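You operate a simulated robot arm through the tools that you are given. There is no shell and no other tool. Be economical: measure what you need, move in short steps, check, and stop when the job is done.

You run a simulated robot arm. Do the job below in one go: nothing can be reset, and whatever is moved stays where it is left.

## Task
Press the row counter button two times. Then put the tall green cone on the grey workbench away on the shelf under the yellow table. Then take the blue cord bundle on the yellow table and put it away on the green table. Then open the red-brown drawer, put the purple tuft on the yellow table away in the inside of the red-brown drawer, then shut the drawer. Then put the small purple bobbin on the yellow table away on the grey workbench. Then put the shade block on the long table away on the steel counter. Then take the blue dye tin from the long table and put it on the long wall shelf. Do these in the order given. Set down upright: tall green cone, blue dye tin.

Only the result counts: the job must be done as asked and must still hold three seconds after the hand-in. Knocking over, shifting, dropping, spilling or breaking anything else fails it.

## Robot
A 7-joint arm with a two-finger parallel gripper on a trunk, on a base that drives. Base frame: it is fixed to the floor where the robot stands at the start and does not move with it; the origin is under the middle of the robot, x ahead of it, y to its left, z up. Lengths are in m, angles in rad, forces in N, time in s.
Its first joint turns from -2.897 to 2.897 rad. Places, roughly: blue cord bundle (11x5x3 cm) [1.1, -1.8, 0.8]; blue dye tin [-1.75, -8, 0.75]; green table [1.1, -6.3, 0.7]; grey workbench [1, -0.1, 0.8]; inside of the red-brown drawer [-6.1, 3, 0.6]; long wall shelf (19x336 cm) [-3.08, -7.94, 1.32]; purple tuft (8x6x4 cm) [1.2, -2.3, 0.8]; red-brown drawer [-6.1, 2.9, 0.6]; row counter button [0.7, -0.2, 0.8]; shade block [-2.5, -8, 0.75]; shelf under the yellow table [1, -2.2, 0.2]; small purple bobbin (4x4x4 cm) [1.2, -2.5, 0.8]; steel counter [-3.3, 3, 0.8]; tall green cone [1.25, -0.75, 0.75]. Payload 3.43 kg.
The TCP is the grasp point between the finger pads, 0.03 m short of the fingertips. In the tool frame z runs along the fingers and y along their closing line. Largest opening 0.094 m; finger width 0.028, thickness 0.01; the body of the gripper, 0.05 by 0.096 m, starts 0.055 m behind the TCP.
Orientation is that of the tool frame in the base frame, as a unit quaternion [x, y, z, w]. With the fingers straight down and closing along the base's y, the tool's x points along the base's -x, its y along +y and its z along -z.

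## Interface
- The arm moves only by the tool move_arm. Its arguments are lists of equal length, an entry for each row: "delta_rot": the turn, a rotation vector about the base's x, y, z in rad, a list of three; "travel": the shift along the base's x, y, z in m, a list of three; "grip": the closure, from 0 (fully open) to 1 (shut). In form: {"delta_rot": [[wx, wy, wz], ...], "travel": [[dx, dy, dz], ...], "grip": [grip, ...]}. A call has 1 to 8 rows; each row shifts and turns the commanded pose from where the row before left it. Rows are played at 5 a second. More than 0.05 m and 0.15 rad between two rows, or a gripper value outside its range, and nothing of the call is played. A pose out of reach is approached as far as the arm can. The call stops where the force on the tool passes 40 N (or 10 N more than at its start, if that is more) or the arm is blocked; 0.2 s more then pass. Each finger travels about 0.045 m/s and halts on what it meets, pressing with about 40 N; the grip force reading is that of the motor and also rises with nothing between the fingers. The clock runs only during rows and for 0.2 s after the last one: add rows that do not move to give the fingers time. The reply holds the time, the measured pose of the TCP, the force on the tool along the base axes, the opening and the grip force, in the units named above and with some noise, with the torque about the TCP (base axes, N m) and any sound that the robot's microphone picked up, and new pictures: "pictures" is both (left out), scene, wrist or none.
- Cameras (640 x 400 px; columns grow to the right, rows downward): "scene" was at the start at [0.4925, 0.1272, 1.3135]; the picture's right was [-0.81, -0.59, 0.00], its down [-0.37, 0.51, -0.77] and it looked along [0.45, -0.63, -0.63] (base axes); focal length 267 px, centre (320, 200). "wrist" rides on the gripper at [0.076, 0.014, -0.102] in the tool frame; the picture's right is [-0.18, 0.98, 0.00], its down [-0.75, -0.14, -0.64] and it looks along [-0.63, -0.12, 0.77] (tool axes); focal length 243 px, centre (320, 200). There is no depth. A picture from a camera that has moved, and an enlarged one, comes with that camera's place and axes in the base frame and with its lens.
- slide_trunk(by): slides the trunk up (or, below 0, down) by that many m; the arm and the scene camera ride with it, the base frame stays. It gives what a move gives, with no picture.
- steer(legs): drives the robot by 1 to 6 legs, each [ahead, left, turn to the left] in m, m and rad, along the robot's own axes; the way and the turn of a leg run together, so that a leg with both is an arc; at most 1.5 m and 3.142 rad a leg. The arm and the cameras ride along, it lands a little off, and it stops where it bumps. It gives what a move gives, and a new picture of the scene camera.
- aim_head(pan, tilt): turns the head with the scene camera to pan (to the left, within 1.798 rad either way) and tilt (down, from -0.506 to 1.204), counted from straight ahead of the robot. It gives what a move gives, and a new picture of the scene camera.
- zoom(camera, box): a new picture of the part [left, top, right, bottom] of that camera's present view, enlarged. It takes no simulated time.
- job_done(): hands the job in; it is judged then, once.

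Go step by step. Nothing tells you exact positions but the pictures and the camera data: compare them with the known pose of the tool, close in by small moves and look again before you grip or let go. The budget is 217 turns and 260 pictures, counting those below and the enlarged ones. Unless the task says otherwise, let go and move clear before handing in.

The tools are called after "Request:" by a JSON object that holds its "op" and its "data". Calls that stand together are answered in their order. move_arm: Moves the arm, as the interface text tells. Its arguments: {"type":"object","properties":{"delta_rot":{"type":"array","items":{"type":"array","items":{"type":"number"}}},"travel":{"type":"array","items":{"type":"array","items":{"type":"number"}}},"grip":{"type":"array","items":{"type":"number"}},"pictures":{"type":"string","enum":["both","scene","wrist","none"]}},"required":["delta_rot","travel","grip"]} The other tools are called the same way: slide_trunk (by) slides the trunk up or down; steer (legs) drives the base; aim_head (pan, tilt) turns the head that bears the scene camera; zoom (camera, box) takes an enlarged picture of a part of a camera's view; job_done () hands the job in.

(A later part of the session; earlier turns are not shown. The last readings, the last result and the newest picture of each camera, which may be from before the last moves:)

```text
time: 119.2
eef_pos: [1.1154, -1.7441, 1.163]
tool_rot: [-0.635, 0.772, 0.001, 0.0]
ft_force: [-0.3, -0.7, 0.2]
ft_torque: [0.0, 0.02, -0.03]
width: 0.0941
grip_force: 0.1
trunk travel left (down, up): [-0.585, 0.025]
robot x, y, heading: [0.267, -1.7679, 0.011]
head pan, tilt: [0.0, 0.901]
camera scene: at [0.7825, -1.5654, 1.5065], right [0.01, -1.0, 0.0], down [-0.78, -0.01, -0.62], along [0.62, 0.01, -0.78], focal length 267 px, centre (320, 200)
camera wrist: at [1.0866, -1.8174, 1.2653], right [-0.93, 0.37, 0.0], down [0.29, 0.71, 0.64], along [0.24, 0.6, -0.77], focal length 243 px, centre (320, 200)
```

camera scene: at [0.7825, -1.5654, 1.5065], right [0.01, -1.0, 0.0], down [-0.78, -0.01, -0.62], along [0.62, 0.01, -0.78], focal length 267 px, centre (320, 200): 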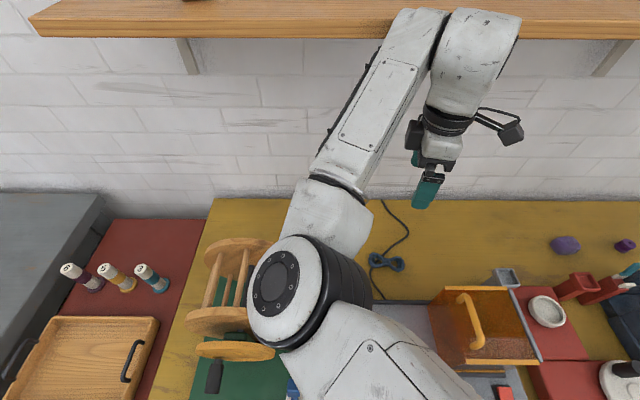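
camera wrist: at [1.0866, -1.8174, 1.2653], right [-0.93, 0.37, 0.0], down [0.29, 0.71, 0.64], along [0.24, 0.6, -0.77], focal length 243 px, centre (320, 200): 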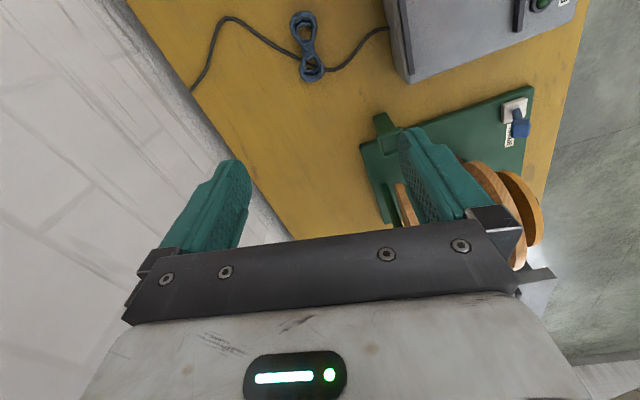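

The upper wrist touched the wall shelf edge (z≈1.33), I think. The bundle measures [1.133, -1.759]. I'll back off, lower the arm under that shelf's level, and go forward again.

Request:
{"op": "steer", "data": {"legs": [[-0.07, 0, -0.011]]}}

Request:
{"op": "move_arm", "data": {"delta_rot": [[0, 0, 0], [0, 0, 0], [0, 0, 0], [0, 0, 0], [0, 0, 0]], "travel": [[0, 0, -0.04], [0, 0, -0.04], [0, 0, -0.04], [0, 0, -0.04], [0, 0, 0]], "grip": [0, 0, 0, 0, 0]}}

```text
time: 120.2
eef_pos: [1.0454, -1.7535, 1.1622]
tool_rot: [-0.632, 0.775, 0.002, -0.002]
ft_force: [-0.2, 0.3, -0.1]
ft_torque: [0.0, 0.0, -0.03]
width: 0.0941
grip_force: 0.0
trunk travel left (down, up): [-0.585, 0.025]
robot x, y, heading: [0.1969, -1.7663, 0.0]
head pan, tilt: [0.0, 0.901]
camera scene: at [0.7151, -1.5714, 1.5061], right [0.0, -1.0, 0.0], down [-0.78, 0.0, -0.62], along [0.62, 0.0, -0.78], focal length 267 px, centre (320, 200)
```

scene: 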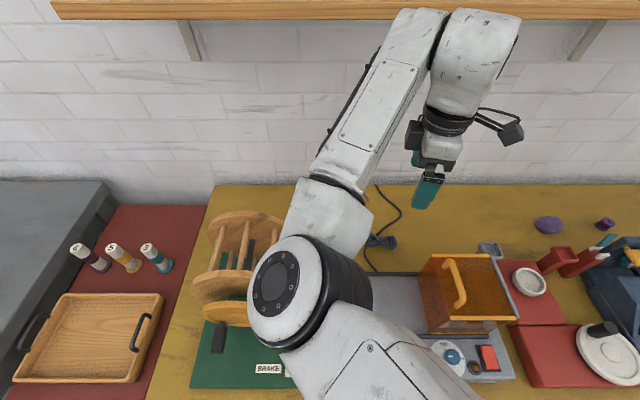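

```text
time: 121.5
eef_pos: [1.0439, -1.7519, 1.0037]
tool_rot: [-0.63, 0.776, 0.001, -0.001]
ft_force: [1.2, -0.1, 0.3]
ft_torque: [0.0, -0.02, 0.02]
width: 0.094
grip_force: 0.0
trunk travel left (down, up): [-0.585, 0.025]
robot x, y, heading: [0.1948, -1.7654, -0.007]
head pan, tilt: [0.0, 0.901]
camera scene: at [0.7151, -1.5715, 1.5061], right [0.0, -1.0, 0.0], down [-0.78, 0.0, -0.62], along [0.62, 0.0, -0.78], focal length 267 px, centre (320, 200)
camera wrist: at [1.016, -1.8256, 1.105], right [-0.92, 0.38, 0.0], down [0.29, 0.71, 0.64], along [0.24, 0.59, -0.77], focal length 243 px, centre (320, 200)
```

scene: 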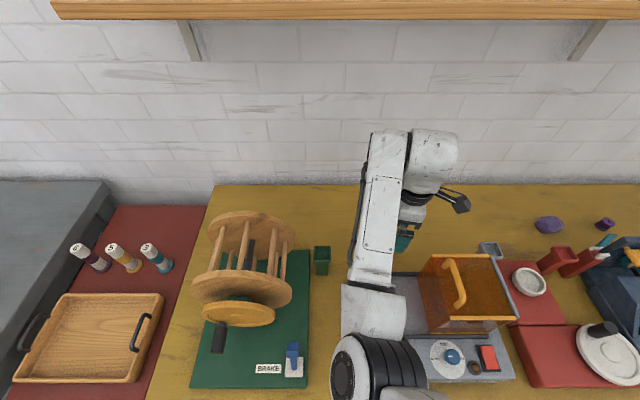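
wrist: 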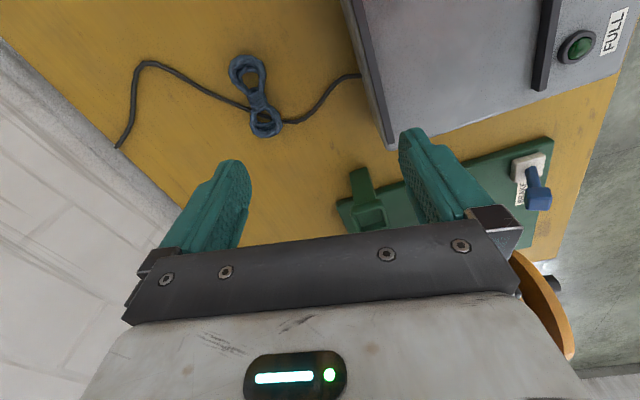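

The bundle is at [1.133, -1.762] lying at z≈0.76; my yaw matches its axis. Moving forward above it.

Request:
{"op": "steer", "data": {"legs": [[0.07, 0, 0.005]]}}

Request:
{"op": "move_arm", "data": {"delta_rot": [[0, 0, 0], [0, 0, 0], [0, 0, 0], [0, 0, 0]], "travel": [[0.01, -0.01, -0.03], [0.01, 0, -0.04], [0, 0, -0.04], [0, 0, 0]], "grip": [0, 0, 0, 0]}}

```text
time: 122.5
eef_pos: [1.1145, -1.7489, 1.0036]
tool_rot: [-0.633, 0.774, 0.001, -0.001]
ft_force: [0.9, 0.0, -0.1]
ft_torque: [0.01, 0.01, -0.01]
width: 0.0941
grip_force: 0.0
trunk travel left (down, up): [-0.585, 0.025]
robot x, y, heading: [0.2661, -1.7685, 0.001]
head pan, tilt: [0.0, 0.901]
camera scene: at [0.7845, -1.5686, 1.5061], right [0.01, -1.0, 0.0], down [-0.78, 0.0, -0.62], along [0.62, 0.0, -0.78], focal length 267 px, centre (320, 200)
```

scene: 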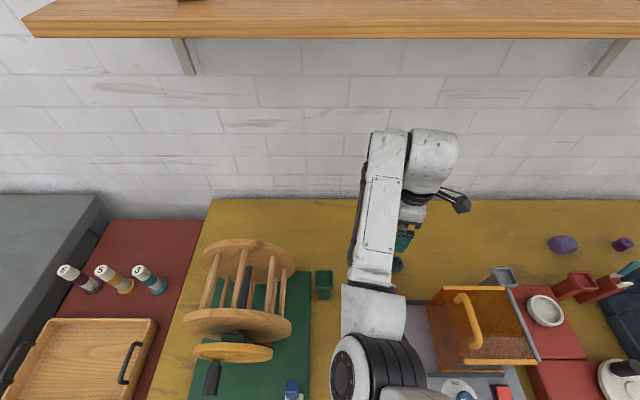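

```text
time: 123.5
eef_pos: [1.1353, -1.7599, 0.8939]
tool_rot: [-0.633, 0.774, 0.001, -0.001]
ft_force: [-0.5, -0.2, 0.4]
ft_torque: [0.05, 0.03, 0.03]
width: 0.094
grip_force: 0.0
trunk travel left (down, up): [-0.585, 0.025]
robot x, y, heading: [0.2688, -1.7653, 0.009]
head pan, tilt: [0.0, 0.901]
camera scene: at [0.7846, -1.5686, 1.5061], right [0.01, -1.0, 0.0], down [-0.78, 0.0, -0.62], along [0.62, 0.0, -0.78], focal length 267 px, centre (320, 200)
camera wrist: at [1.107, -1.8331, 0.9954], right [-0.93, 0.38, 0.0], down [0.29, 0.71, 0.64], along [0.24, 0.6, -0.77], focal length 243 px, centre (320, 200)
```

scene: 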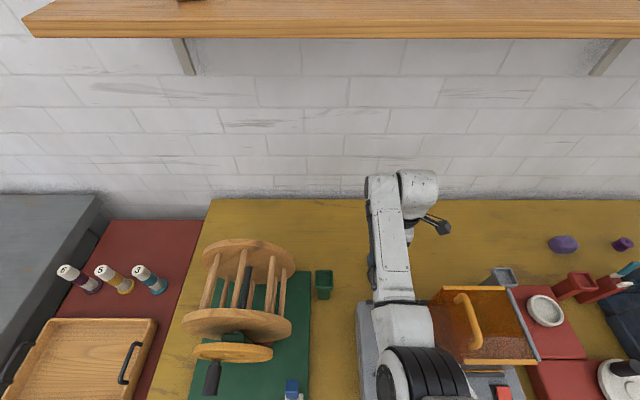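
wrist: 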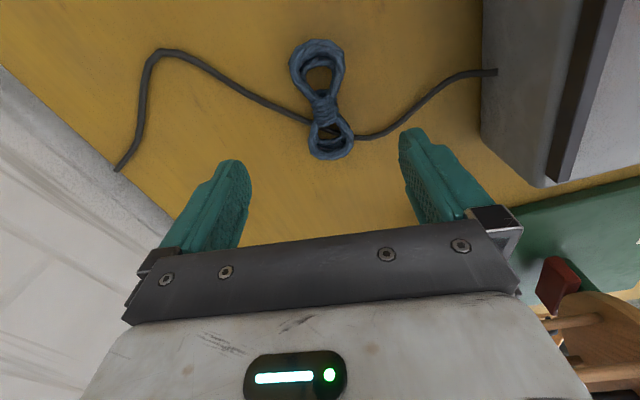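

Well aligned. I'll descend to TCP z≈0.79 so the tips stay above the cable, in small steps.

Request:
{"op": "move_arm", "data": {"delta_rot": [[0, 0, 0], [0, 0, 0], [0, 0, 0], [0, 0, 0]], "travel": [[-0.002, 0.003, -0.03], [0, 0, -0.03], [0, 0, -0.025], [0, 0, 0]], "grip": [0, 0, 0, 0]}}

```text
time: 124.5
eef_pos: [1.1315, -1.7571, 0.8082]
tool_rot: [-0.632, 0.775, 0.002, -0.001]
ft_force: [0.1, 0.6, 0.2]
ft_torque: [-0.01, 0.0, 0.01]
width: 0.0941
grip_force: 0.0
trunk travel left (down, up): [-0.585, 0.025]
robot x, y, heading: [0.2685, -1.7719, 0.004]
head pan, tilt: [0.0, 0.901]
camera scene: at [0.7846, -1.5686, 1.5061], right [0.01, -1.0, 0.0], down [-0.78, 0.0, -0.62], along [0.62, 0.0, -0.78], focal length 267 px, centre (320, 200)
camera wrist: at [1.1043, -1.83, 0.9099], right [-0.93, 0.38, 0.0], down [0.29, 0.71, 0.64], along [0.24, 0.6, -0.77], focal length 243 px, centre (320, 200)
```

scene: 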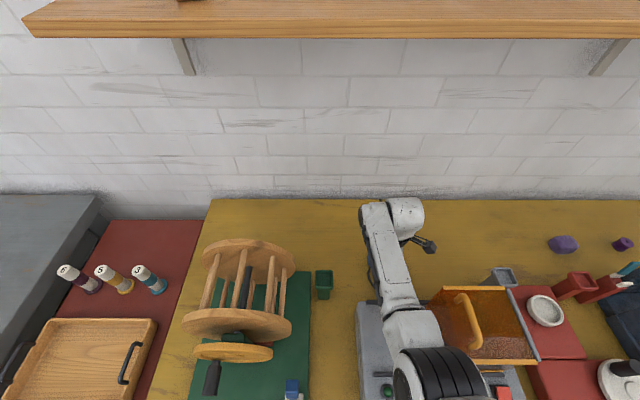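
wrist: 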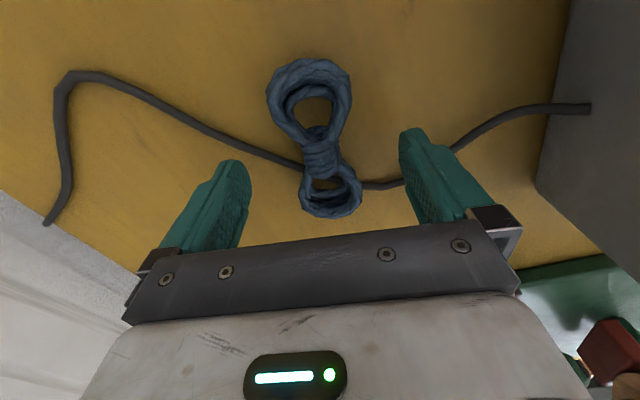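

The elbow is coming close to the winder's hood; I'll enlarge that part before going lower.

Request:
{"op": "zoom", "data": {"camera": "scene", "box": [340, 270, 548, 400]}}

```text
3.08 times, centred on (444, 335) of scene
camera zoom: at [0.7846, -1.5686, 1.5061], right [0.01, -1.0, 0.0], down [-0.78, 0.0, -0.62], along [0.62, 0.0, -0.78], focal length 822 px, centre (-62, -215)
```

zoom: 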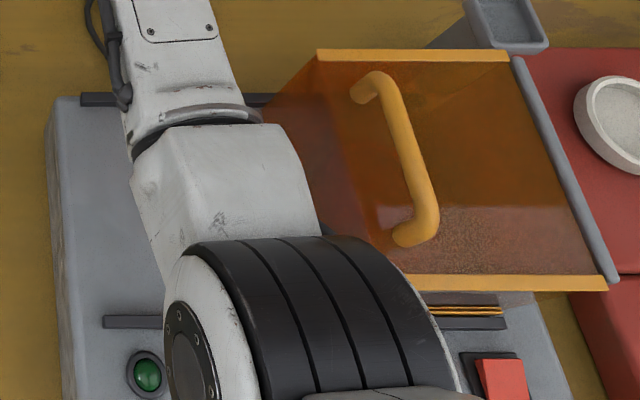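

Clearance to the hood is small but sufficient for the last 2 cm. Descending gently and closing partway.

Request:
{"op": "move_arm", "data": {"delta_rot": [[0, 0, 0], [0, 0, 0], [0, 0, 0]], "travel": [[0.001, 0, -0.009], [0, 0, -0.009], [0, 0, 0]], "grip": [0, 0, 0]}}

```text
time: 125.3
eef_pos: [1.1322, -1.7571, 0.7914]
tool_rot: [-0.633, 0.774, 0.001, -0.001]
ft_force: [0.4, -0.9, -0.6]
ft_torque: [-0.03, -0.03, 0.0]
width: 0.0939
grip_force: 0.0
trunk travel left (down, up): [-0.585, 0.025]
robot x, y, heading: [0.2706, -1.768, 0.008]
head pan, tilt: [0.0, 0.901]
camera scene: at [0.7846, -1.5686, 1.5061], right [0.01, -1.0, 0.0], down [-0.78, 0.0, -0.62], along [0.62, 0.0, -0.78], focal length 267 px, centre (320, 200)
camera wrist: at [1.1048, -1.8288, 0.8924], right [-0.93, 0.38, 0.0], down [0.29, 0.71, 0.64], along [0.24, 0.6, -0.77], focal length 243 px, centre (320, 200)
```

scene: 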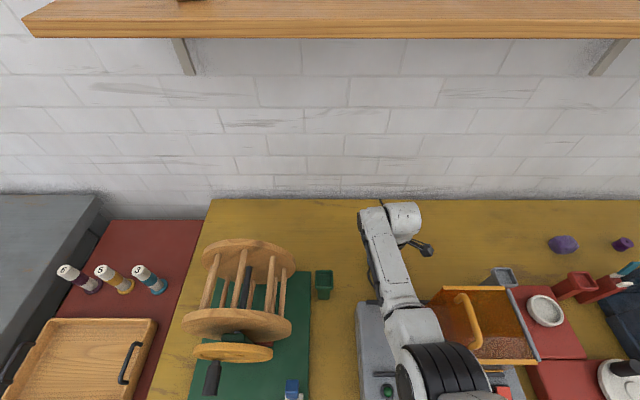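
wrist: 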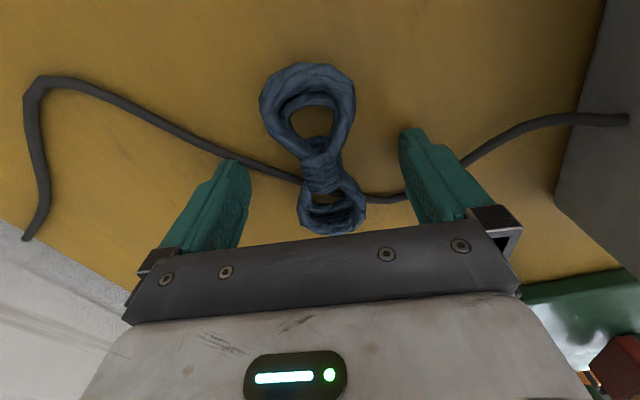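

Closing on the bundle's waist.

Request:
{"op": "move_arm", "data": {"delta_rot": [[0, 0, 0], [0, 0, 0], [0, 0, 0], [0, 0, 0], [0, 0, 0], [0, 0, 0]], "travel": [[0, 0, 0], [0, 0, 0], [0, 0, 0], [0, 0, 0], [0, 0, 0], [0, 0, 0]], "grip": [0.5, 1, 1, 1, 1, 1], "pictures": "wrist"}}

```text
time: 126.7
eef_pos: [1.1323, -1.7562, 0.7905]
tool_rot: [-0.633, 0.774, 0.002, -0.002]
ft_force: [-0.1, 0.7, -0.6]
ft_torque: [0.05, 0.03, -0.02]
width: 0.0434
grip_force: 40.2
trunk travel left (down, up): [-0.585, 0.025]
robot x, y, heading: [0.2704, -1.7693, 0.005]
head pan, tilt: [0.0, 0.901]
camera wrist: at [1.1048, -1.8287, 0.8925], right [-0.93, 0.38, 0.0], down [0.29, 0.71, 0.64], along [0.24, 0.6, -0.77], focal length 243 px, centre (320, 200)
```

wrist: 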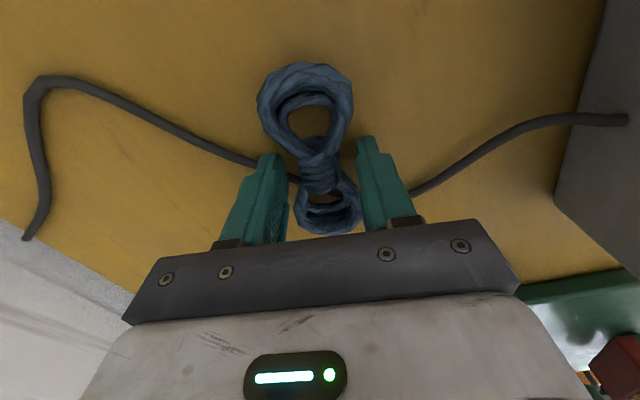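

Held at 43 mm. Lifting and checking.

Request:
{"op": "move_arm", "data": {"delta_rot": [[0, 0, 0], [0, 0, 0], [0, 0, 0], [0, 0, 0], [0, 0, 0]], "travel": [[0, 0, 0.02], [0, 0, 0.04], [0, 0, 0.045], [0, 0, 0.045], [0, 0, 0.045]], "grip": [1, 1, 1, 1, 1]}}

```text
time: 127.9
eef_pos: [1.1337, -1.7578, 0.9851]
tool_rot: [-0.633, 0.774, 0.002, 0.0]
ft_force: [-1.0, 0.7, -0.4]
ft_torque: [-0.01, -0.01, 0.0]
width: 0.0439
grip_force: 39.8
trunk travel left (down, up): [-0.585, 0.025]
robot x, y, heading: [0.2725, -1.7683, 0.007]
head pan, tilt: [0.0, 0.901]
camera scene: at [0.7846, -1.5686, 1.506], right [0.01, -1.0, 0.0], down [-0.78, 0.0, -0.62], along [0.62, 0.0, -0.78], focal length 267 px, centre (320, 200)
camera wrist: at [1.1052, -1.8299, 1.0867], right [-0.93, 0.38, 0.0], down [0.29, 0.71, 0.64], along [0.24, 0.6, -0.77], focal length 243 px, centre (320, 200)
```

scene: 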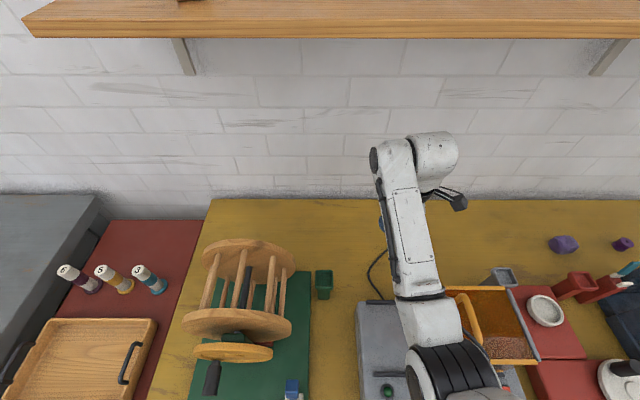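
wrist: 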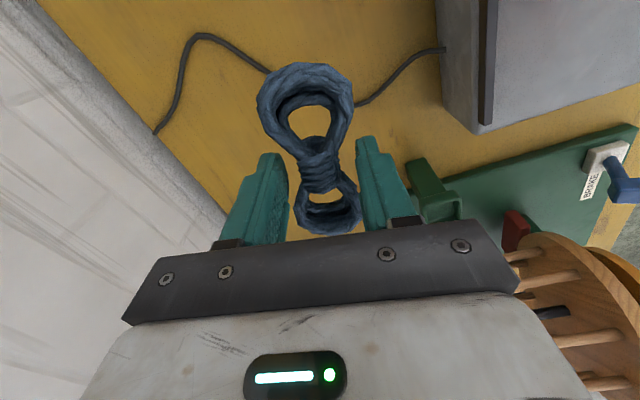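

Bundle is free of the cable. I'll move slightly left and up, away from the hood, then back out.

Request:
{"op": "move_arm", "data": {"delta_rot": [[0, 0, 0], [0, 0, 0], [0, 0, 0], [0, 0, 0]], "travel": [[0, 0.02, 0.02], [0, 0.02, 0.02], [0, 0.02, 0.01], [0, 0, 0]], "grip": [1, 1, 1, 1], "pictures": "none"}}

Request:
{"op": "steer", "data": {"legs": [[-0.35, 0, 0], [-0.3, 0, 0]]}}

```text
time: 128.9
eef_pos: [1.1331, -1.6941, 1.0374]
tool_rot: [-0.633, 0.774, 0.002, -0.001]
ft_force: [-0.3, 0.7, -1.1]
ft_torque: [-0.01, 0.0, 0.01]
width: 0.0434
grip_force: 40.2
trunk travel left (down, up): [-0.585, 0.025]
robot x, y, heading: [0.268, -1.7651, 0.005]
head pan, tilt: [0.0, 0.901]
```

```text
time: 132.8
eef_pos: [0.4844, -1.6959, 1.0362]
tool_rot: [-0.634, 0.773, 0.001, -0.002]
ft_force: [-0.4, -0.1, -1.1]
ft_torque: [0.0, 0.0, -0.03]
width: 0.0439
grip_force: 39.7
trunk travel left (down, up): [-0.585, 0.025]
robot x, y, heading: [-0.3835, -1.7726, 0.005]
head pan, tilt: [0.0, 0.901]
camera scene: at [0.1341, -1.5707, 1.506], right [0.01, -1.0, 0.0], down [-0.78, -0.01, -0.62], along [0.62, 0.0, -0.78], focal length 267 px, centre (320, 200)
```

scene: 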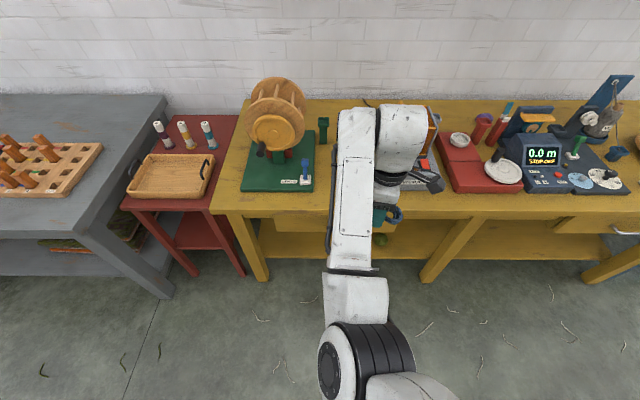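

Safely clear with the bundle. Next, drive right towards the green table at y≈-6.3, looking as I go.

Request:
{"op": "aim_head", "data": {"pan": -1.0, "tilt": 0.4}}

Request:
{"op": "steer", "data": {"legs": [[0, -1.5, 0]]}}

```text
time: 134.0
eef_pos: [0.4826, -1.6958, 1.0364]
tool_rot: [-0.635, 0.773, 0.002, -0.001]
ft_force: [0.3, 0.5, -0.3]
ft_torque: [0.0, 0.0, -0.03]
width: 0.0436
grip_force: 40.2
trunk travel left (down, up): [-0.585, 0.025]
robot x, y, heading: [-0.3836, -1.7726, 0.006]
head pan, tilt: [-1.0, 0.4]
camera scene: at [0.1093, -1.6488, 1.549], right [-0.84, -0.55, 0.0], down [-0.21, 0.33, -0.92], along [0.5, -0.77, -0.39], focal length 267 px, centre (320, 200)
```

scene: 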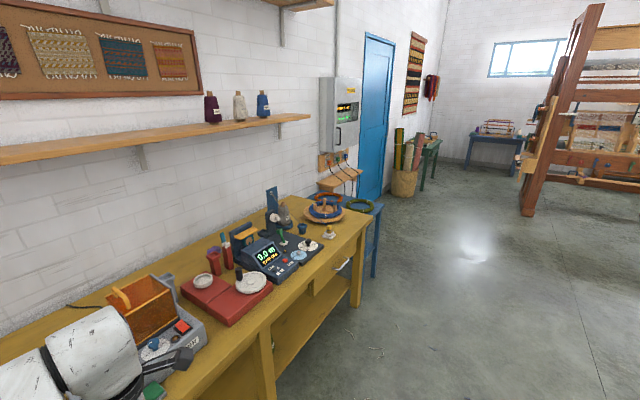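

```text
time: 141.6
eef_pos: [0.4798, -3.2465, 1.0372]
tool_rot: [-0.625, 0.781, 0.001, -0.001]
ft_force: [0.1, 0.1, 0.1]
ft_torque: [0.0, -0.02, 0.0]
width: 0.0435
grip_force: 40.3
trunk travel left (down, up): [-0.585, 0.025]
robot x, y, heading: [-0.3865, -3.3005, -0.014]
head pan, tilt: [-1.0, 0.4]
camera scene: at [0.106, -3.1911, 1.5491], right [-0.85, -0.53, 0.0], down [-0.21, 0.33, -0.92], along [0.49, -0.78, -0.39], focal length 267 px, centre (320, 200)
```

scene: 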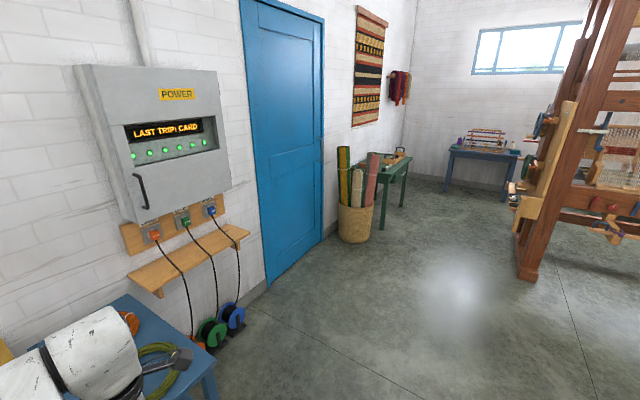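

The path is free; a big loom foot stands near [-0.4, -5.8] and a basket of rolls at [1.19, -5.5]. I'll raise the arm a bit and continue, drifting forward to stay off the loom.

Request:
{"op": "move_arm", "data": {"delta_rot": [[0, 0, 0], [0, 0, 0], [0, 0, 0]], "travel": [[-0.01, 0, 0.04], [0, 0, 0.04], [0, 0, 0.04]], "grip": [1, 1, 1], "pictures": "none"}}

Request:
{"op": "steer", "data": {"legs": [[0.1, -1.3, 0.014], [0.3, -0.3, 0]]}}

```text
time: 142.4
eef_pos: [0.4667, -3.2483, 1.1562]
tool_rot: [-0.626, 0.78, 0.002, -0.002]
ft_force: [-0.3, 0.3, -0.1]
ft_torque: [0.0, 0.02, 0.01]
width: 0.0436
grip_force: 40.4
trunk travel left (down, up): [-0.585, 0.025]
robot x, y, heading: [-0.3871, -3.3007, -0.014]
head pan, tilt: [-1.0, 0.4]
```

```text
time: 151.2
eef_pos: [0.8567, -4.8448, 1.1564]
tool_rot: [-0.63, 0.777, 0.002, -0.001]
ft_force: [0.2, 0.3, 0.4]
ft_torque: [0.02, -0.02, 0.02]
width: 0.0436
grip_force: 40.1
trunk travel left (down, up): [-0.585, 0.025]
robot x, y, heading: [-0.0009, -4.9054, -0.001]
head pan, tilt: [-1.0, 0.4]
camera scene: at [0.4929, -4.792, 1.5491], right [-0.84, -0.54, 0.0], down [-0.21, 0.33, -0.92], along [0.49, -0.78, -0.39], focal length 267 px, centre (320, 200)
```

scene: 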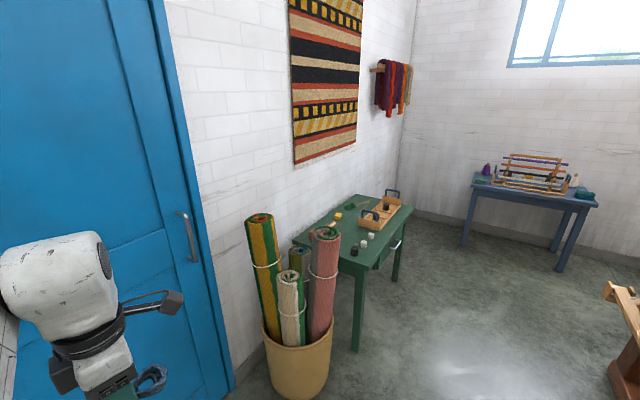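

Rolls reach up to z≈1.08 at x≥0.95; I'll draw the hand in slightly and pass by, then look at the green table.

Request:
{"op": "move_arm", "data": {"delta_rot": [[0, 0, 0], [0, 0, 0], [0, 0, 0]], "travel": [[-0.03, 0, 0.02], [-0.03, 0, 0.02], [0, 0, 0]], "grip": [1, 1, 1], "pictures": "none"}}

Request:
{"op": "steer", "data": {"legs": [[0, -1.4, 0]]}}

Request:
{"op": "aim_head", "data": {"pan": -0.2, "tilt": 0.85}}

```text
time: 152.0
eef_pos: [0.7953, -4.8456, 1.1975]
tool_rot: [-0.629, 0.777, 0.001, -0.001]
ft_force: [0.3, -0.2, 0.1]
ft_torque: [-0.01, -0.02, 0.0]
width: 0.0434
grip_force: 40.1
trunk travel left (down, up): [-0.585, 0.025]
robot x, y, heading: [0.0006, -4.9111, -0.005]
head pan, tilt: [-1.0, 0.4]
```

```text
time: 155.7
eef_pos: [0.7962, -5.516, 1.1989]
tool_rot: [-0.616, 0.788, 0.002, 0.0]
ft_force: [-0.7, 0.2, -0.2]
ft_torque: [-0.01, -0.04, 0.04]
width: 0.0437
grip_force: 40.4
trunk travel left (down, up): [-0.585, 0.025]
robot x, y, heading: [-0.0003, -5.5506, -0.04]
head pan, tilt: [-1.0, 0.4]
stopped in leg 1: the robot was blocked; the commanded pose is now the measured one
camera scene: at [0.4939, -5.4518, 1.5496], right [-0.86, -0.51, 0.0], down [-0.2, 0.34, -0.92], along [0.47, -0.79, -0.39], focal length 267 px, centre (320, 200)
```

scene: 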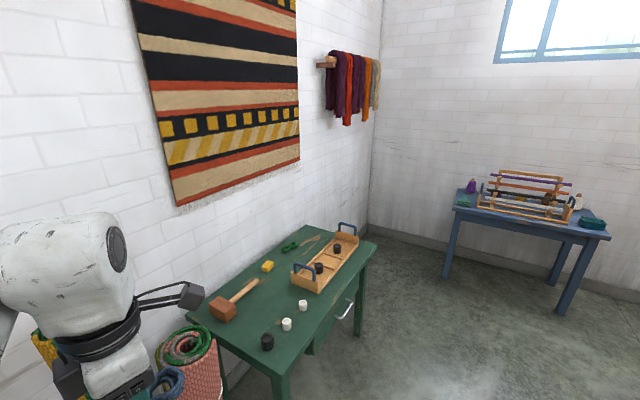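

```text
time: 156.9
eef_pos: [0.7956, -5.5152, 1.1969]
tool_rot: [-0.615, 0.788, 0.001, -0.001]
ft_force: [-0.4, 0.5, -0.2]
ft_torque: [0.01, -0.01, 0.0]
width: 0.0436
grip_force: 39.5
trunk travel left (down, up): [-0.585, 0.025]
robot x, y, heading: [-0.0005, -5.5484, -0.038]
head pan, tilt: [-0.201, 0.85]
camera scene: at [0.5243, -5.3903, 1.5099], right [-0.24, -0.97, 0.0], down [-0.73, 0.18, -0.66], along [0.64, -0.16, -0.75], focal length 267 px, centre (320, 200)
```

scene: 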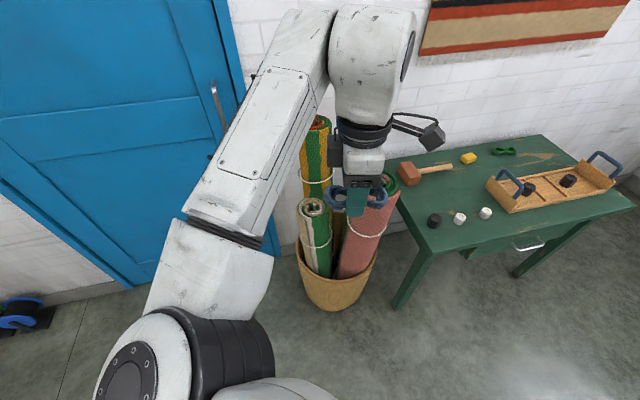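

The rear of the base touched the loom's foot. I'll step left, then forward (hand above the rolls, which top out ≈1.06), and then right.

Request:
{"op": "steer", "data": {"legs": [[0, 0.06, 0.0], [0.25, 0, 0.038], [0, -0.65, 0]]}}

Request:
{"op": "aim_head", "data": {"pan": -0.1, "tilt": 0.95}}

```text
time: 162.5
eef_pos: [1.0435, -6.0906, 1.1968]
tool_rot: [-0.623, 0.782, 0.0, -0.001]
ft_force: [0.1, 0.2, -0.1]
ft_torque: [-0.01, 0.03, -0.02]
width: 0.0439
grip_force: 39.9
trunk travel left (down, up): [-0.585, 0.025]
robot x, y, heading: [0.2446, -6.142, -0.017]
head pan, tilt: [-0.201, 0.85]
camera scene: at [0.7695, -5.9705, 1.5099], right [-0.22, -0.98, 0.0], down [-0.73, 0.16, -0.66], along [0.64, -0.14, -0.75], focal length 267 px, centre (320, 200)
```

scene: 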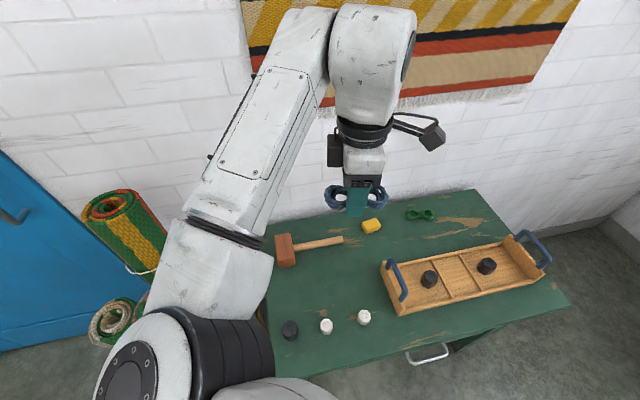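

```text
time: 163.1
eef_pos: [1.0445, -6.0912, 1.1978]
tool_rot: [-0.623, 0.782, 0.001, 0.0]
ft_force: [-0.8, 0.2, -0.8]
ft_torque: [0.01, 0.03, 0.0]
width: 0.0438
grip_force: 39.5
trunk travel left (down, up): [-0.585, 0.025]
robot x, y, heading: [0.2498, -6.1409, -0.021]
head pan, tilt: [-0.099, 0.949]
camera scene: at [0.7655, -5.9622, 1.5025], right [-0.12, -0.99, 0.0], down [-0.81, 0.1, -0.58], along [0.58, -0.07, -0.81], focal length 267 px, centre (320, 200)
```

scene: 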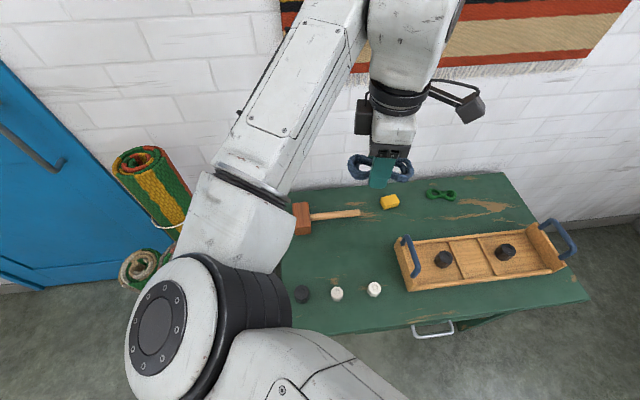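

A clear patch about 20×25 cm lies near [1.115, -6.10], between the hammer handle and the small pieces. I'll move over it and descend.

Request:
{"op": "move_arm", "data": {"delta_rot": [[0, 0, 0], [0, 0, 0], [0, 0, 0], [0, 0, 0], [0, 0, 0], [0, 0, 0], [0, 0, 0], [0, 0, 0]], "travel": [[0.035, -0.005, -0.02], [0.035, -0.005, -0.02], [0, 0, -0.05], [0, 0, -0.05], [0, 0, -0.05], [0, 0, -0.05], [0, 0, -0.05], [0, 0, -0.04]], "grip": [1, 1, 1, 1, 1, 1, 1, 1]}}

```text
time: 164.9
eef_pos: [1.1154, -6.1007, 0.8662]
tool_rot: [-0.622, 0.783, 0.002, 0.0]
ft_force: [0.6, -0.7, -0.1]
ft_torque: [0.0, 0.0, -0.01]
width: 0.0437
grip_force: 40.5
trunk travel left (down, up): [-0.585, 0.025]
robot x, y, heading: [0.2474, -6.1409, -0.017]
head pan, tilt: [-0.099, 0.949]
camera scene: at [0.7654, -5.9621, 1.5025], right [-0.12, -0.99, 0.0], down [-0.81, 0.1, -0.58], along [0.58, -0.07, -0.81], focal length 267 px, centre (320, 200)
camera wrist: at [1.0846, -6.1734, 0.9683], right [-0.92, 0.4, 0.0], down [0.31, 0.7, 0.64], along [0.26, 0.59, -0.77], focal length 243 px, centre (320, 200)
```

scene: 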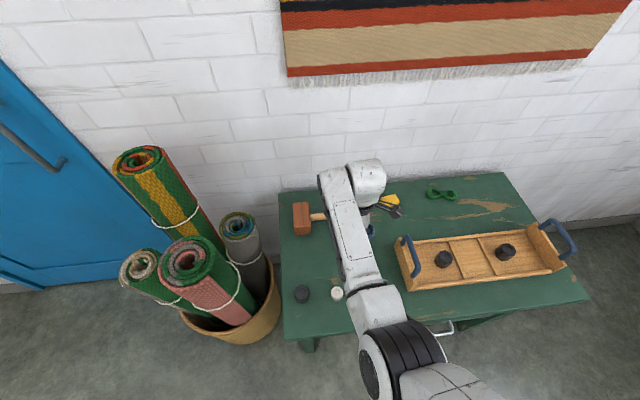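
wrist: 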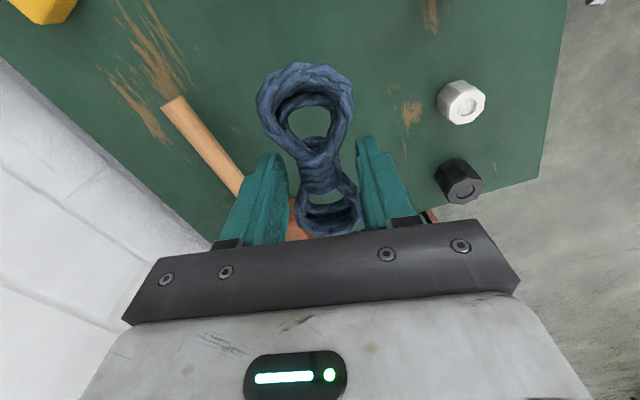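

Clear all round. Lowering further, gently at the end.

Request:
{"op": "move_arm", "data": {"delta_rot": [[0, 0, 0], [0, 0, 0], [0, 0, 0], [0, 0, 0], [0, 0, 0]], "travel": [[0, 0, -0.03], [0, 0, -0.03], [0, 0, -0.02], [0, 0, -0.01], [0, 0, 0]], "grip": [1, 1, 1, 1, 1], "pictures": "wrist"}}

```text
time: 166.1
eef_pos: [1.1131, -6.1034, 0.778]
tool_rot: [-0.623, 0.782, 0.001, -0.001]
ft_force: [-0.3, 0.4, -0.1]
ft_torque: [-0.01, 0.01, -0.02]
width: 0.0436
grip_force: 39.8
trunk travel left (down, up): [-0.585, 0.025]
robot x, y, heading: [0.2451, -6.1405, -0.02]
head pan, tilt: [-0.099, 0.949]
camera wrist: at [1.0836, -6.1747, 0.8807], right [-0.92, 0.4, 0.0], down [0.31, 0.7, 0.64], along [0.25, 0.59, -0.77], focal length 243 px, centre (320, 200)
```

wrist: 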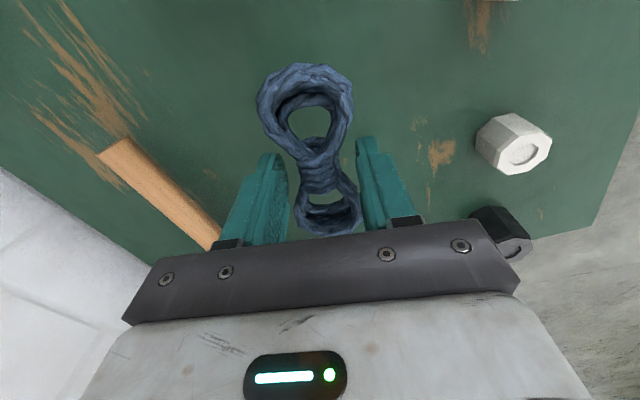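

Request:
{"op": "move_arm", "data": {"delta_rot": [[0, 0, 0], [0, 0, 0], [0, 0, 0], [0, 0, 0], [0, 0, 0], [0, 0, 0]], "travel": [[0, 0, -0.006], [0, 0, -0.006], [0, 0, -0.006], [0, 0, -0.006], [0, 0, -0.006], [0, 0, -0.005]], "grip": [1, 1, 1, 1, 1, 1], "pictures": "wrist"}}

```text
time: 167.5
eef_pos: [1.1136, -6.1015, 0.742]
tool_rot: [-0.624, 0.782, 0.001, 0.001]
ft_force: [0.4, -0.1, -0.8]
ft_torque: [-0.04, -0.02, -0.02]
width: 0.0434
grip_force: 39.6
trunk travel left (down, up): [-0.585, 0.025]
robot x, y, heading: [0.2456, -6.1397, -0.018]
head pan, tilt: [-0.099, 0.949]
camera wrist: at [1.0842, -6.1727, 0.8443], right [-0.92, 0.4, 0.0], down [0.31, 0.7, 0.64], along [0.25, 0.59, -0.77], focal length 243 px, centre (320, 200)
```

wrist: 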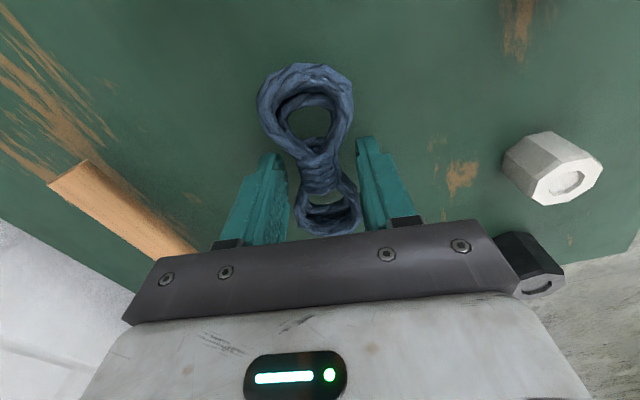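

No contact yet; continuing.

Request:
{"op": "move_arm", "data": {"delta_rot": [[0, 0, 0], [0, 0, 0], [0, 0, 0], [0, 0, 0], [0, 0, 0]], "travel": [[0, 0, -0.005], [0, 0, -0.005], [0, 0, -0.005], [0, 0, -0.005], [0, 0, 0]], "grip": [1, 1, 1, 1, 1], "pictures": "wrist"}}

```text
time: 168.5
eef_pos: [1.114, -6.1009, 0.7304]
tool_rot: [-0.625, 0.781, 0.001, -0.002]
ft_force: [-15.8, -2.7, 28.1]
ft_torque: [0.09, -0.3, 0.07]
width: 0.0433
grip_force: 40.1
trunk travel left (down, up): [-0.585, 0.025]
robot x, y, heading: [0.2476, -6.1403, -0.024]
head pan, tilt: [-0.099, 0.949]
stopped in row 4: the force on the tool passed its limit at 48 N (the readings are from after the stop); the commanded pose is now the measured one
camera wrist: at [1.0847, -6.1724, 0.832], right [-0.92, 0.4, 0.0], down [0.31, 0.7, 0.64], along [0.25, 0.59, -0.77], focal length 243 px, centre (320, 200)
```

wrist: 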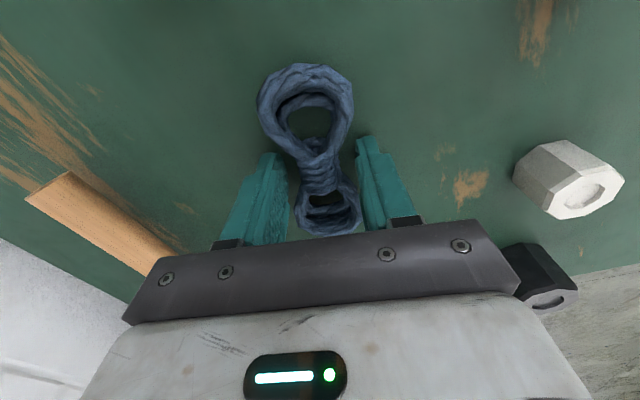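

Down on the table. Ease up a few mm, open, and rise.

Request:
{"op": "move_arm", "data": {"delta_rot": [[0, 0, 0], [0, 0, 0], [0, 0, 0], [0, 0, 0], [0, 0, 0]], "travel": [[0, 0, 0.003], [0, 0, 0], [0, 0, 0], [0, 0, 0], [0, 0, 0]], "grip": [1, 0.5, 0, 0, 0], "pictures": "none"}}

Request:
{"op": "move_arm", "data": {"delta_rot": [[0, 0, 0], [0, 0, 0], [0, 0, 0], [0, 0, 0], [0, 0, 0], [0, 0, 0]], "travel": [[0, 0, 0.02], [0, 0, 0.04], [0, 0, 0.05], [0, 0, 0.05], [0, 0, 0.05], [0, 0, 0.05]], "grip": [0, 0, 0, 0, 0, 0], "pictures": "wrist"}}

```text
time: 169.7
eef_pos: [1.1152, -6.0993, 0.7311]
tool_rot: [-0.624, 0.781, 0.002, -0.001]
ft_force: [0.6, -0.3, -0.9]
ft_torque: [-0.03, -0.02, 0.02]
width: 0.0939
grip_force: 0.0
trunk travel left (down, up): [-0.585, 0.025]
robot x, y, heading: [0.2459, -6.1388, -0.023]
head pan, tilt: [-0.099, 0.949]
```

```text
time: 171.1
eef_pos: [1.1145, -6.099, 0.9897]
tool_rot: [-0.624, 0.782, 0.001, -0.003]
ft_force: [0.0, 0.2, 0.2]
ft_torque: [-0.02, 0.01, 0.0]
width: 0.0942
grip_force: 0.0
trunk travel left (down, up): [-0.585, 0.025]
robot x, y, heading: [0.2449, -6.1413, -0.023]
head pan, tilt: [-0.099, 0.949]
camera wrist: at [1.0849, -6.1703, 1.0932], right [-0.92, 0.4, 0.0], down [0.31, 0.7, 0.64], along [0.25, 0.59, -0.77], focal length 243 px, centre (320, 200)
```

wrist: 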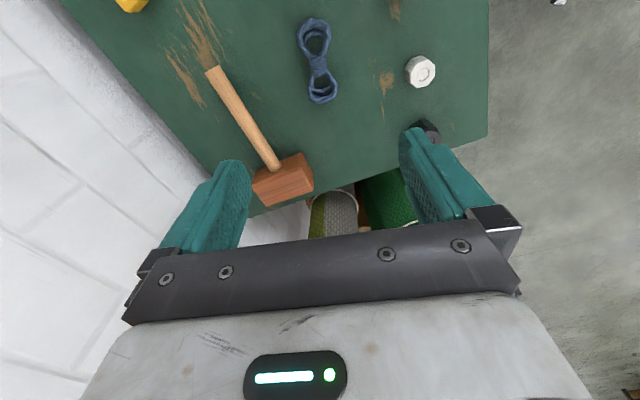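

The cord lies on the green table, nothing else disturbed. Next is the drawer at about [-6.1, 2.9]: I'll raise the arm, retract, and drive back out past the rolls.

Request:
{"op": "move_arm", "data": {"delta_rot": [[0, 0, 0], [0, 0, 0], [0, 0, 0], [0, 0, 0], [0, 0, 0], [0, 0, 0]], "travel": [[0, 0, 0.045], [0, 0, 0.045], [0, 0, 0.045], [0, 0, 0.045], [-0.045, 0, 0.01], [-0.045, 0, 0.01]], "grip": [0, 0, 0, 0, 0, 0], "pictures": "none"}}

Request:
{"op": "steer", "data": {"legs": [[0, 0.65, 0.02], [0, 0.6, 0], [-0.6, 0.3, 0], [-0.3, 1.3, 0], [0, 1.4, 0]]}}

Request:
{"op": "aim_head", "data": {"pan": 1.75, "tilt": 0.3}}

```text
time: 172.5
eef_pos: [1.0246, -6.1, 1.1889]
tool_rot: [-0.624, 0.782, 0.001, -0.001]
ft_force: [-0.2, -0.8, 0.4]
ft_torque: [0.02, 0.0, 0.05]
width: 0.0942
grip_force: 0.0
trunk travel left (down, up): [-0.585, 0.025]
robot x, y, heading: [0.2468, -6.1459, -0.024]
head pan, tilt: [-0.099, 0.949]
```

```text
time: 195.3
eef_pos: [0.1275, -1.8118, 1.1894]
tool_rot: [-0.637, 0.771, 0.002, -0.001]
ft_force: [-0.6, 0.5, 0.1]
ft_torque: [0.02, 0.02, 0.0]
width: 0.0939
grip_force: 0.1
trunk travel left (down, up): [-0.585, 0.025]
robot x, y, heading: [-0.6454, -1.8807, 0.014]
head pan, tilt: [-0.099, 0.949]
camera scene: at [-0.1357, -1.6824, 1.5024], right [-0.08, -1.0, 0.0], down [-0.81, 0.07, -0.58], along [0.58, -0.05, -0.81], focal length 267 px, centre (320, 200)
```

scene: 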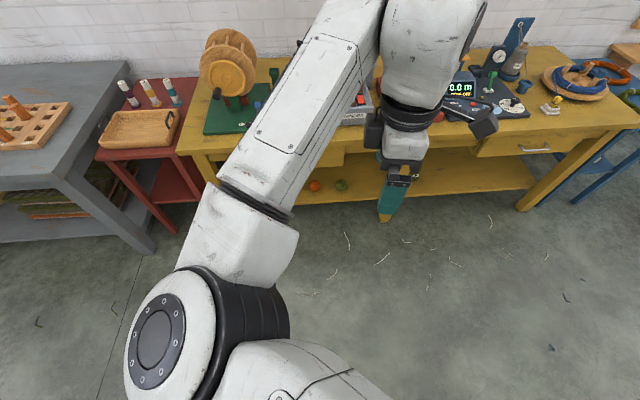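

```text
time: 197.2
eef_pos: [0.1274, -1.8116, 1.1899]
tool_rot: [-0.636, 0.771, 0.001, -0.001]
ft_force: [0.4, 1.0, 0.0]
ft_torque: [0.0, 0.01, 0.01]
width: 0.0939
grip_force: 0.0
trunk travel left (down, up): [-0.585, 0.025]
robot x, y, heading: [-0.6482, -1.8798, 0.016]
head pan, tilt: [1.751, 0.3]
camera scene: at [-0.2261, -1.5845, 1.5583], right [0.98, 0.19, 0.0], down [0.06, -0.29, -0.96], along [-0.18, 0.94, -0.3], focal length 267 px, centre (320, 200)
```

scene: 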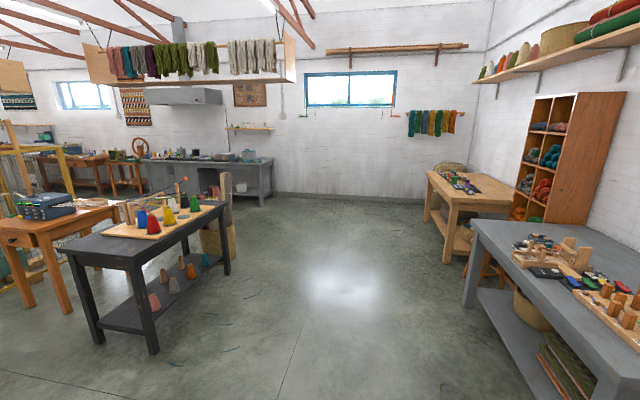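

The steel counter is at the far wall (y≈3), and the brown furniture with the drawer further left. I'll turn to face +y and drive up to about y≈1.7.

Request:
{"op": "steer", "data": {"legs": [[0, 0, 1.555], [1.5, 0, 0], [1.5, 0, 0], [0.5, 0, 0]]}}

Request:
{"op": "aim_head", "data": {"pan": 1.2, "tilt": 0.35}}

```text
time: 217.9
eef_pos: [-0.736, 2.3743, 1.1916]
tool_rot: [0.995, -0.097, 0.0, 0.002]
ft_force: [0.3, 0.0, 0.0]
ft_torque: [0.0, -0.04, 0.0]
width: 0.0941
grip_force: 0.0
trunk travel left (down, up): [-0.585, 0.025]
robot x, y, heading: [-0.671, 1.5997, 1.582]
head pan, tilt: [1.751, 0.3]
camera scene: at [-0.9623, 2.0229, 1.5583], right [-0.19, 0.98, 0.0], down [0.29, 0.06, -0.96], along [-0.94, -0.18, -0.3], focal length 267 px, centre (320, 200)
```

scene: 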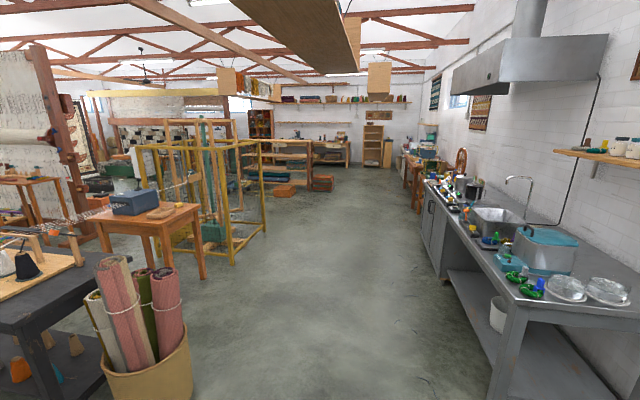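

```text
time: 218.9
eef_pos: [-0.7368, 2.3758, 1.1901]
tool_rot: [0.995, -0.096, -0.001, 0.002]
ft_force: [0.6, 0.6, 0.9]
ft_torque: [-0.02, 0.01, 0.0]
width: 0.0938
grip_force: 0.0
trunk travel left (down, up): [-0.585, 0.025]
robot x, y, heading: [-0.6713, 1.5981, 1.583]
head pan, tilt: [1.201, 0.351]
camera scene: at [-0.9579, 2.0733, 1.5536], right [0.35, 0.94, 0.0], down [0.32, -0.12, -0.94], along [-0.88, 0.33, -0.34], focal length 267 px, centre (320, 200)
```

scene: 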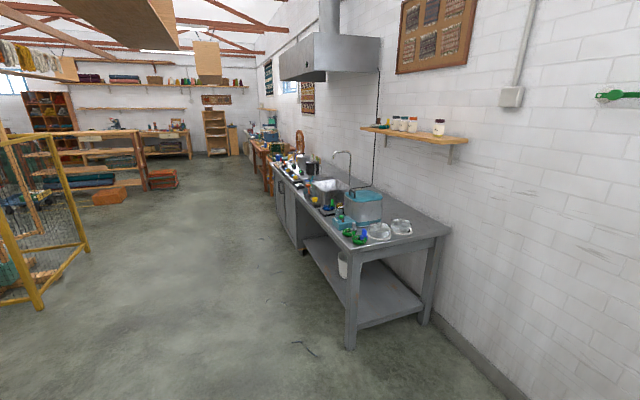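

The corridor at y≈1.6 is free along the counter (front edge y≈2.7). I'll slide left (−x) towards x≈-5.6.

Request:
{"op": "steer", "data": {"legs": [[0, 1.5, -0.012], [0, 1.5, 0], [0, 1.5, 0]]}}

Request:
{"op": "aim_head", "data": {"pan": 0.6, "tilt": 0.5}}

```text
time: 240.3
eef_pos: [-5.2308, 2.3192, 1.1908]
tool_rot: [0.996, -0.092, -0.001, 0.001]
ft_force: [0.6, 0.1, -0.6]
ft_torque: [0.0, 0.02, -0.03]
width: 0.0939
grip_force: 0.0
trunk travel left (down, up): [-0.585, 0.025]
robot x, y, heading: [-5.1604, 1.5399, 1.588]
head pan, tilt: [1.201, 0.351]
camera scene: at [-5.4496, 2.0151, 1.5536], right [0.34, 0.94, 0.0], down [0.32, -0.12, -0.94], along [-0.88, 0.32, -0.34], focal length 267 px, centre (320, 200)
```

scene: 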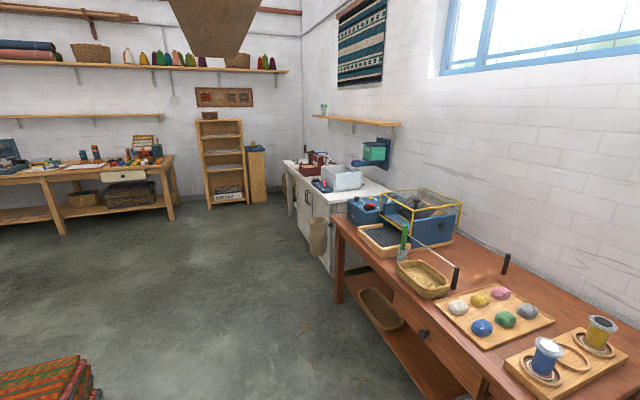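

```text
time: 241.3
eef_pos: [-5.2297, 2.319, 1.1903]
tool_rot: [0.996, -0.093, 0.0, 0.002]
ft_force: [-0.1, -0.2, -0.6]
ft_torque: [-0.01, -0.03, 0.01]
width: 0.0943
grip_force: 0.1
trunk travel left (down, up): [-0.585, 0.025]
robot x, y, heading: [-5.1592, 1.5411, 1.591]
head pan, tilt: [0.6, 0.499]
camera scene: at [-5.4151, 2.0571, 1.5399], right [0.81, 0.58, 0.0], down [0.28, -0.39, -0.88], along [-0.51, 0.71, -0.48], focal length 267 px, centre (320, 200)
```

scene: 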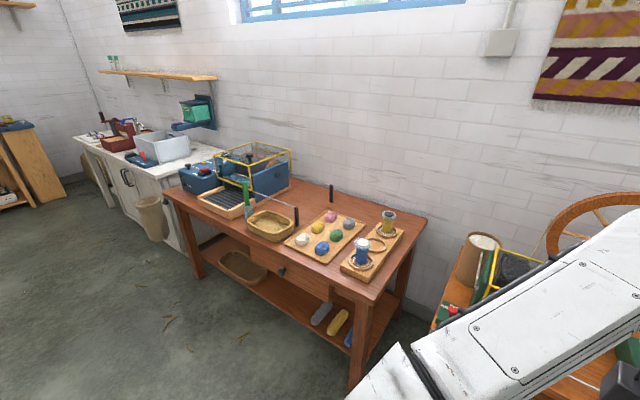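

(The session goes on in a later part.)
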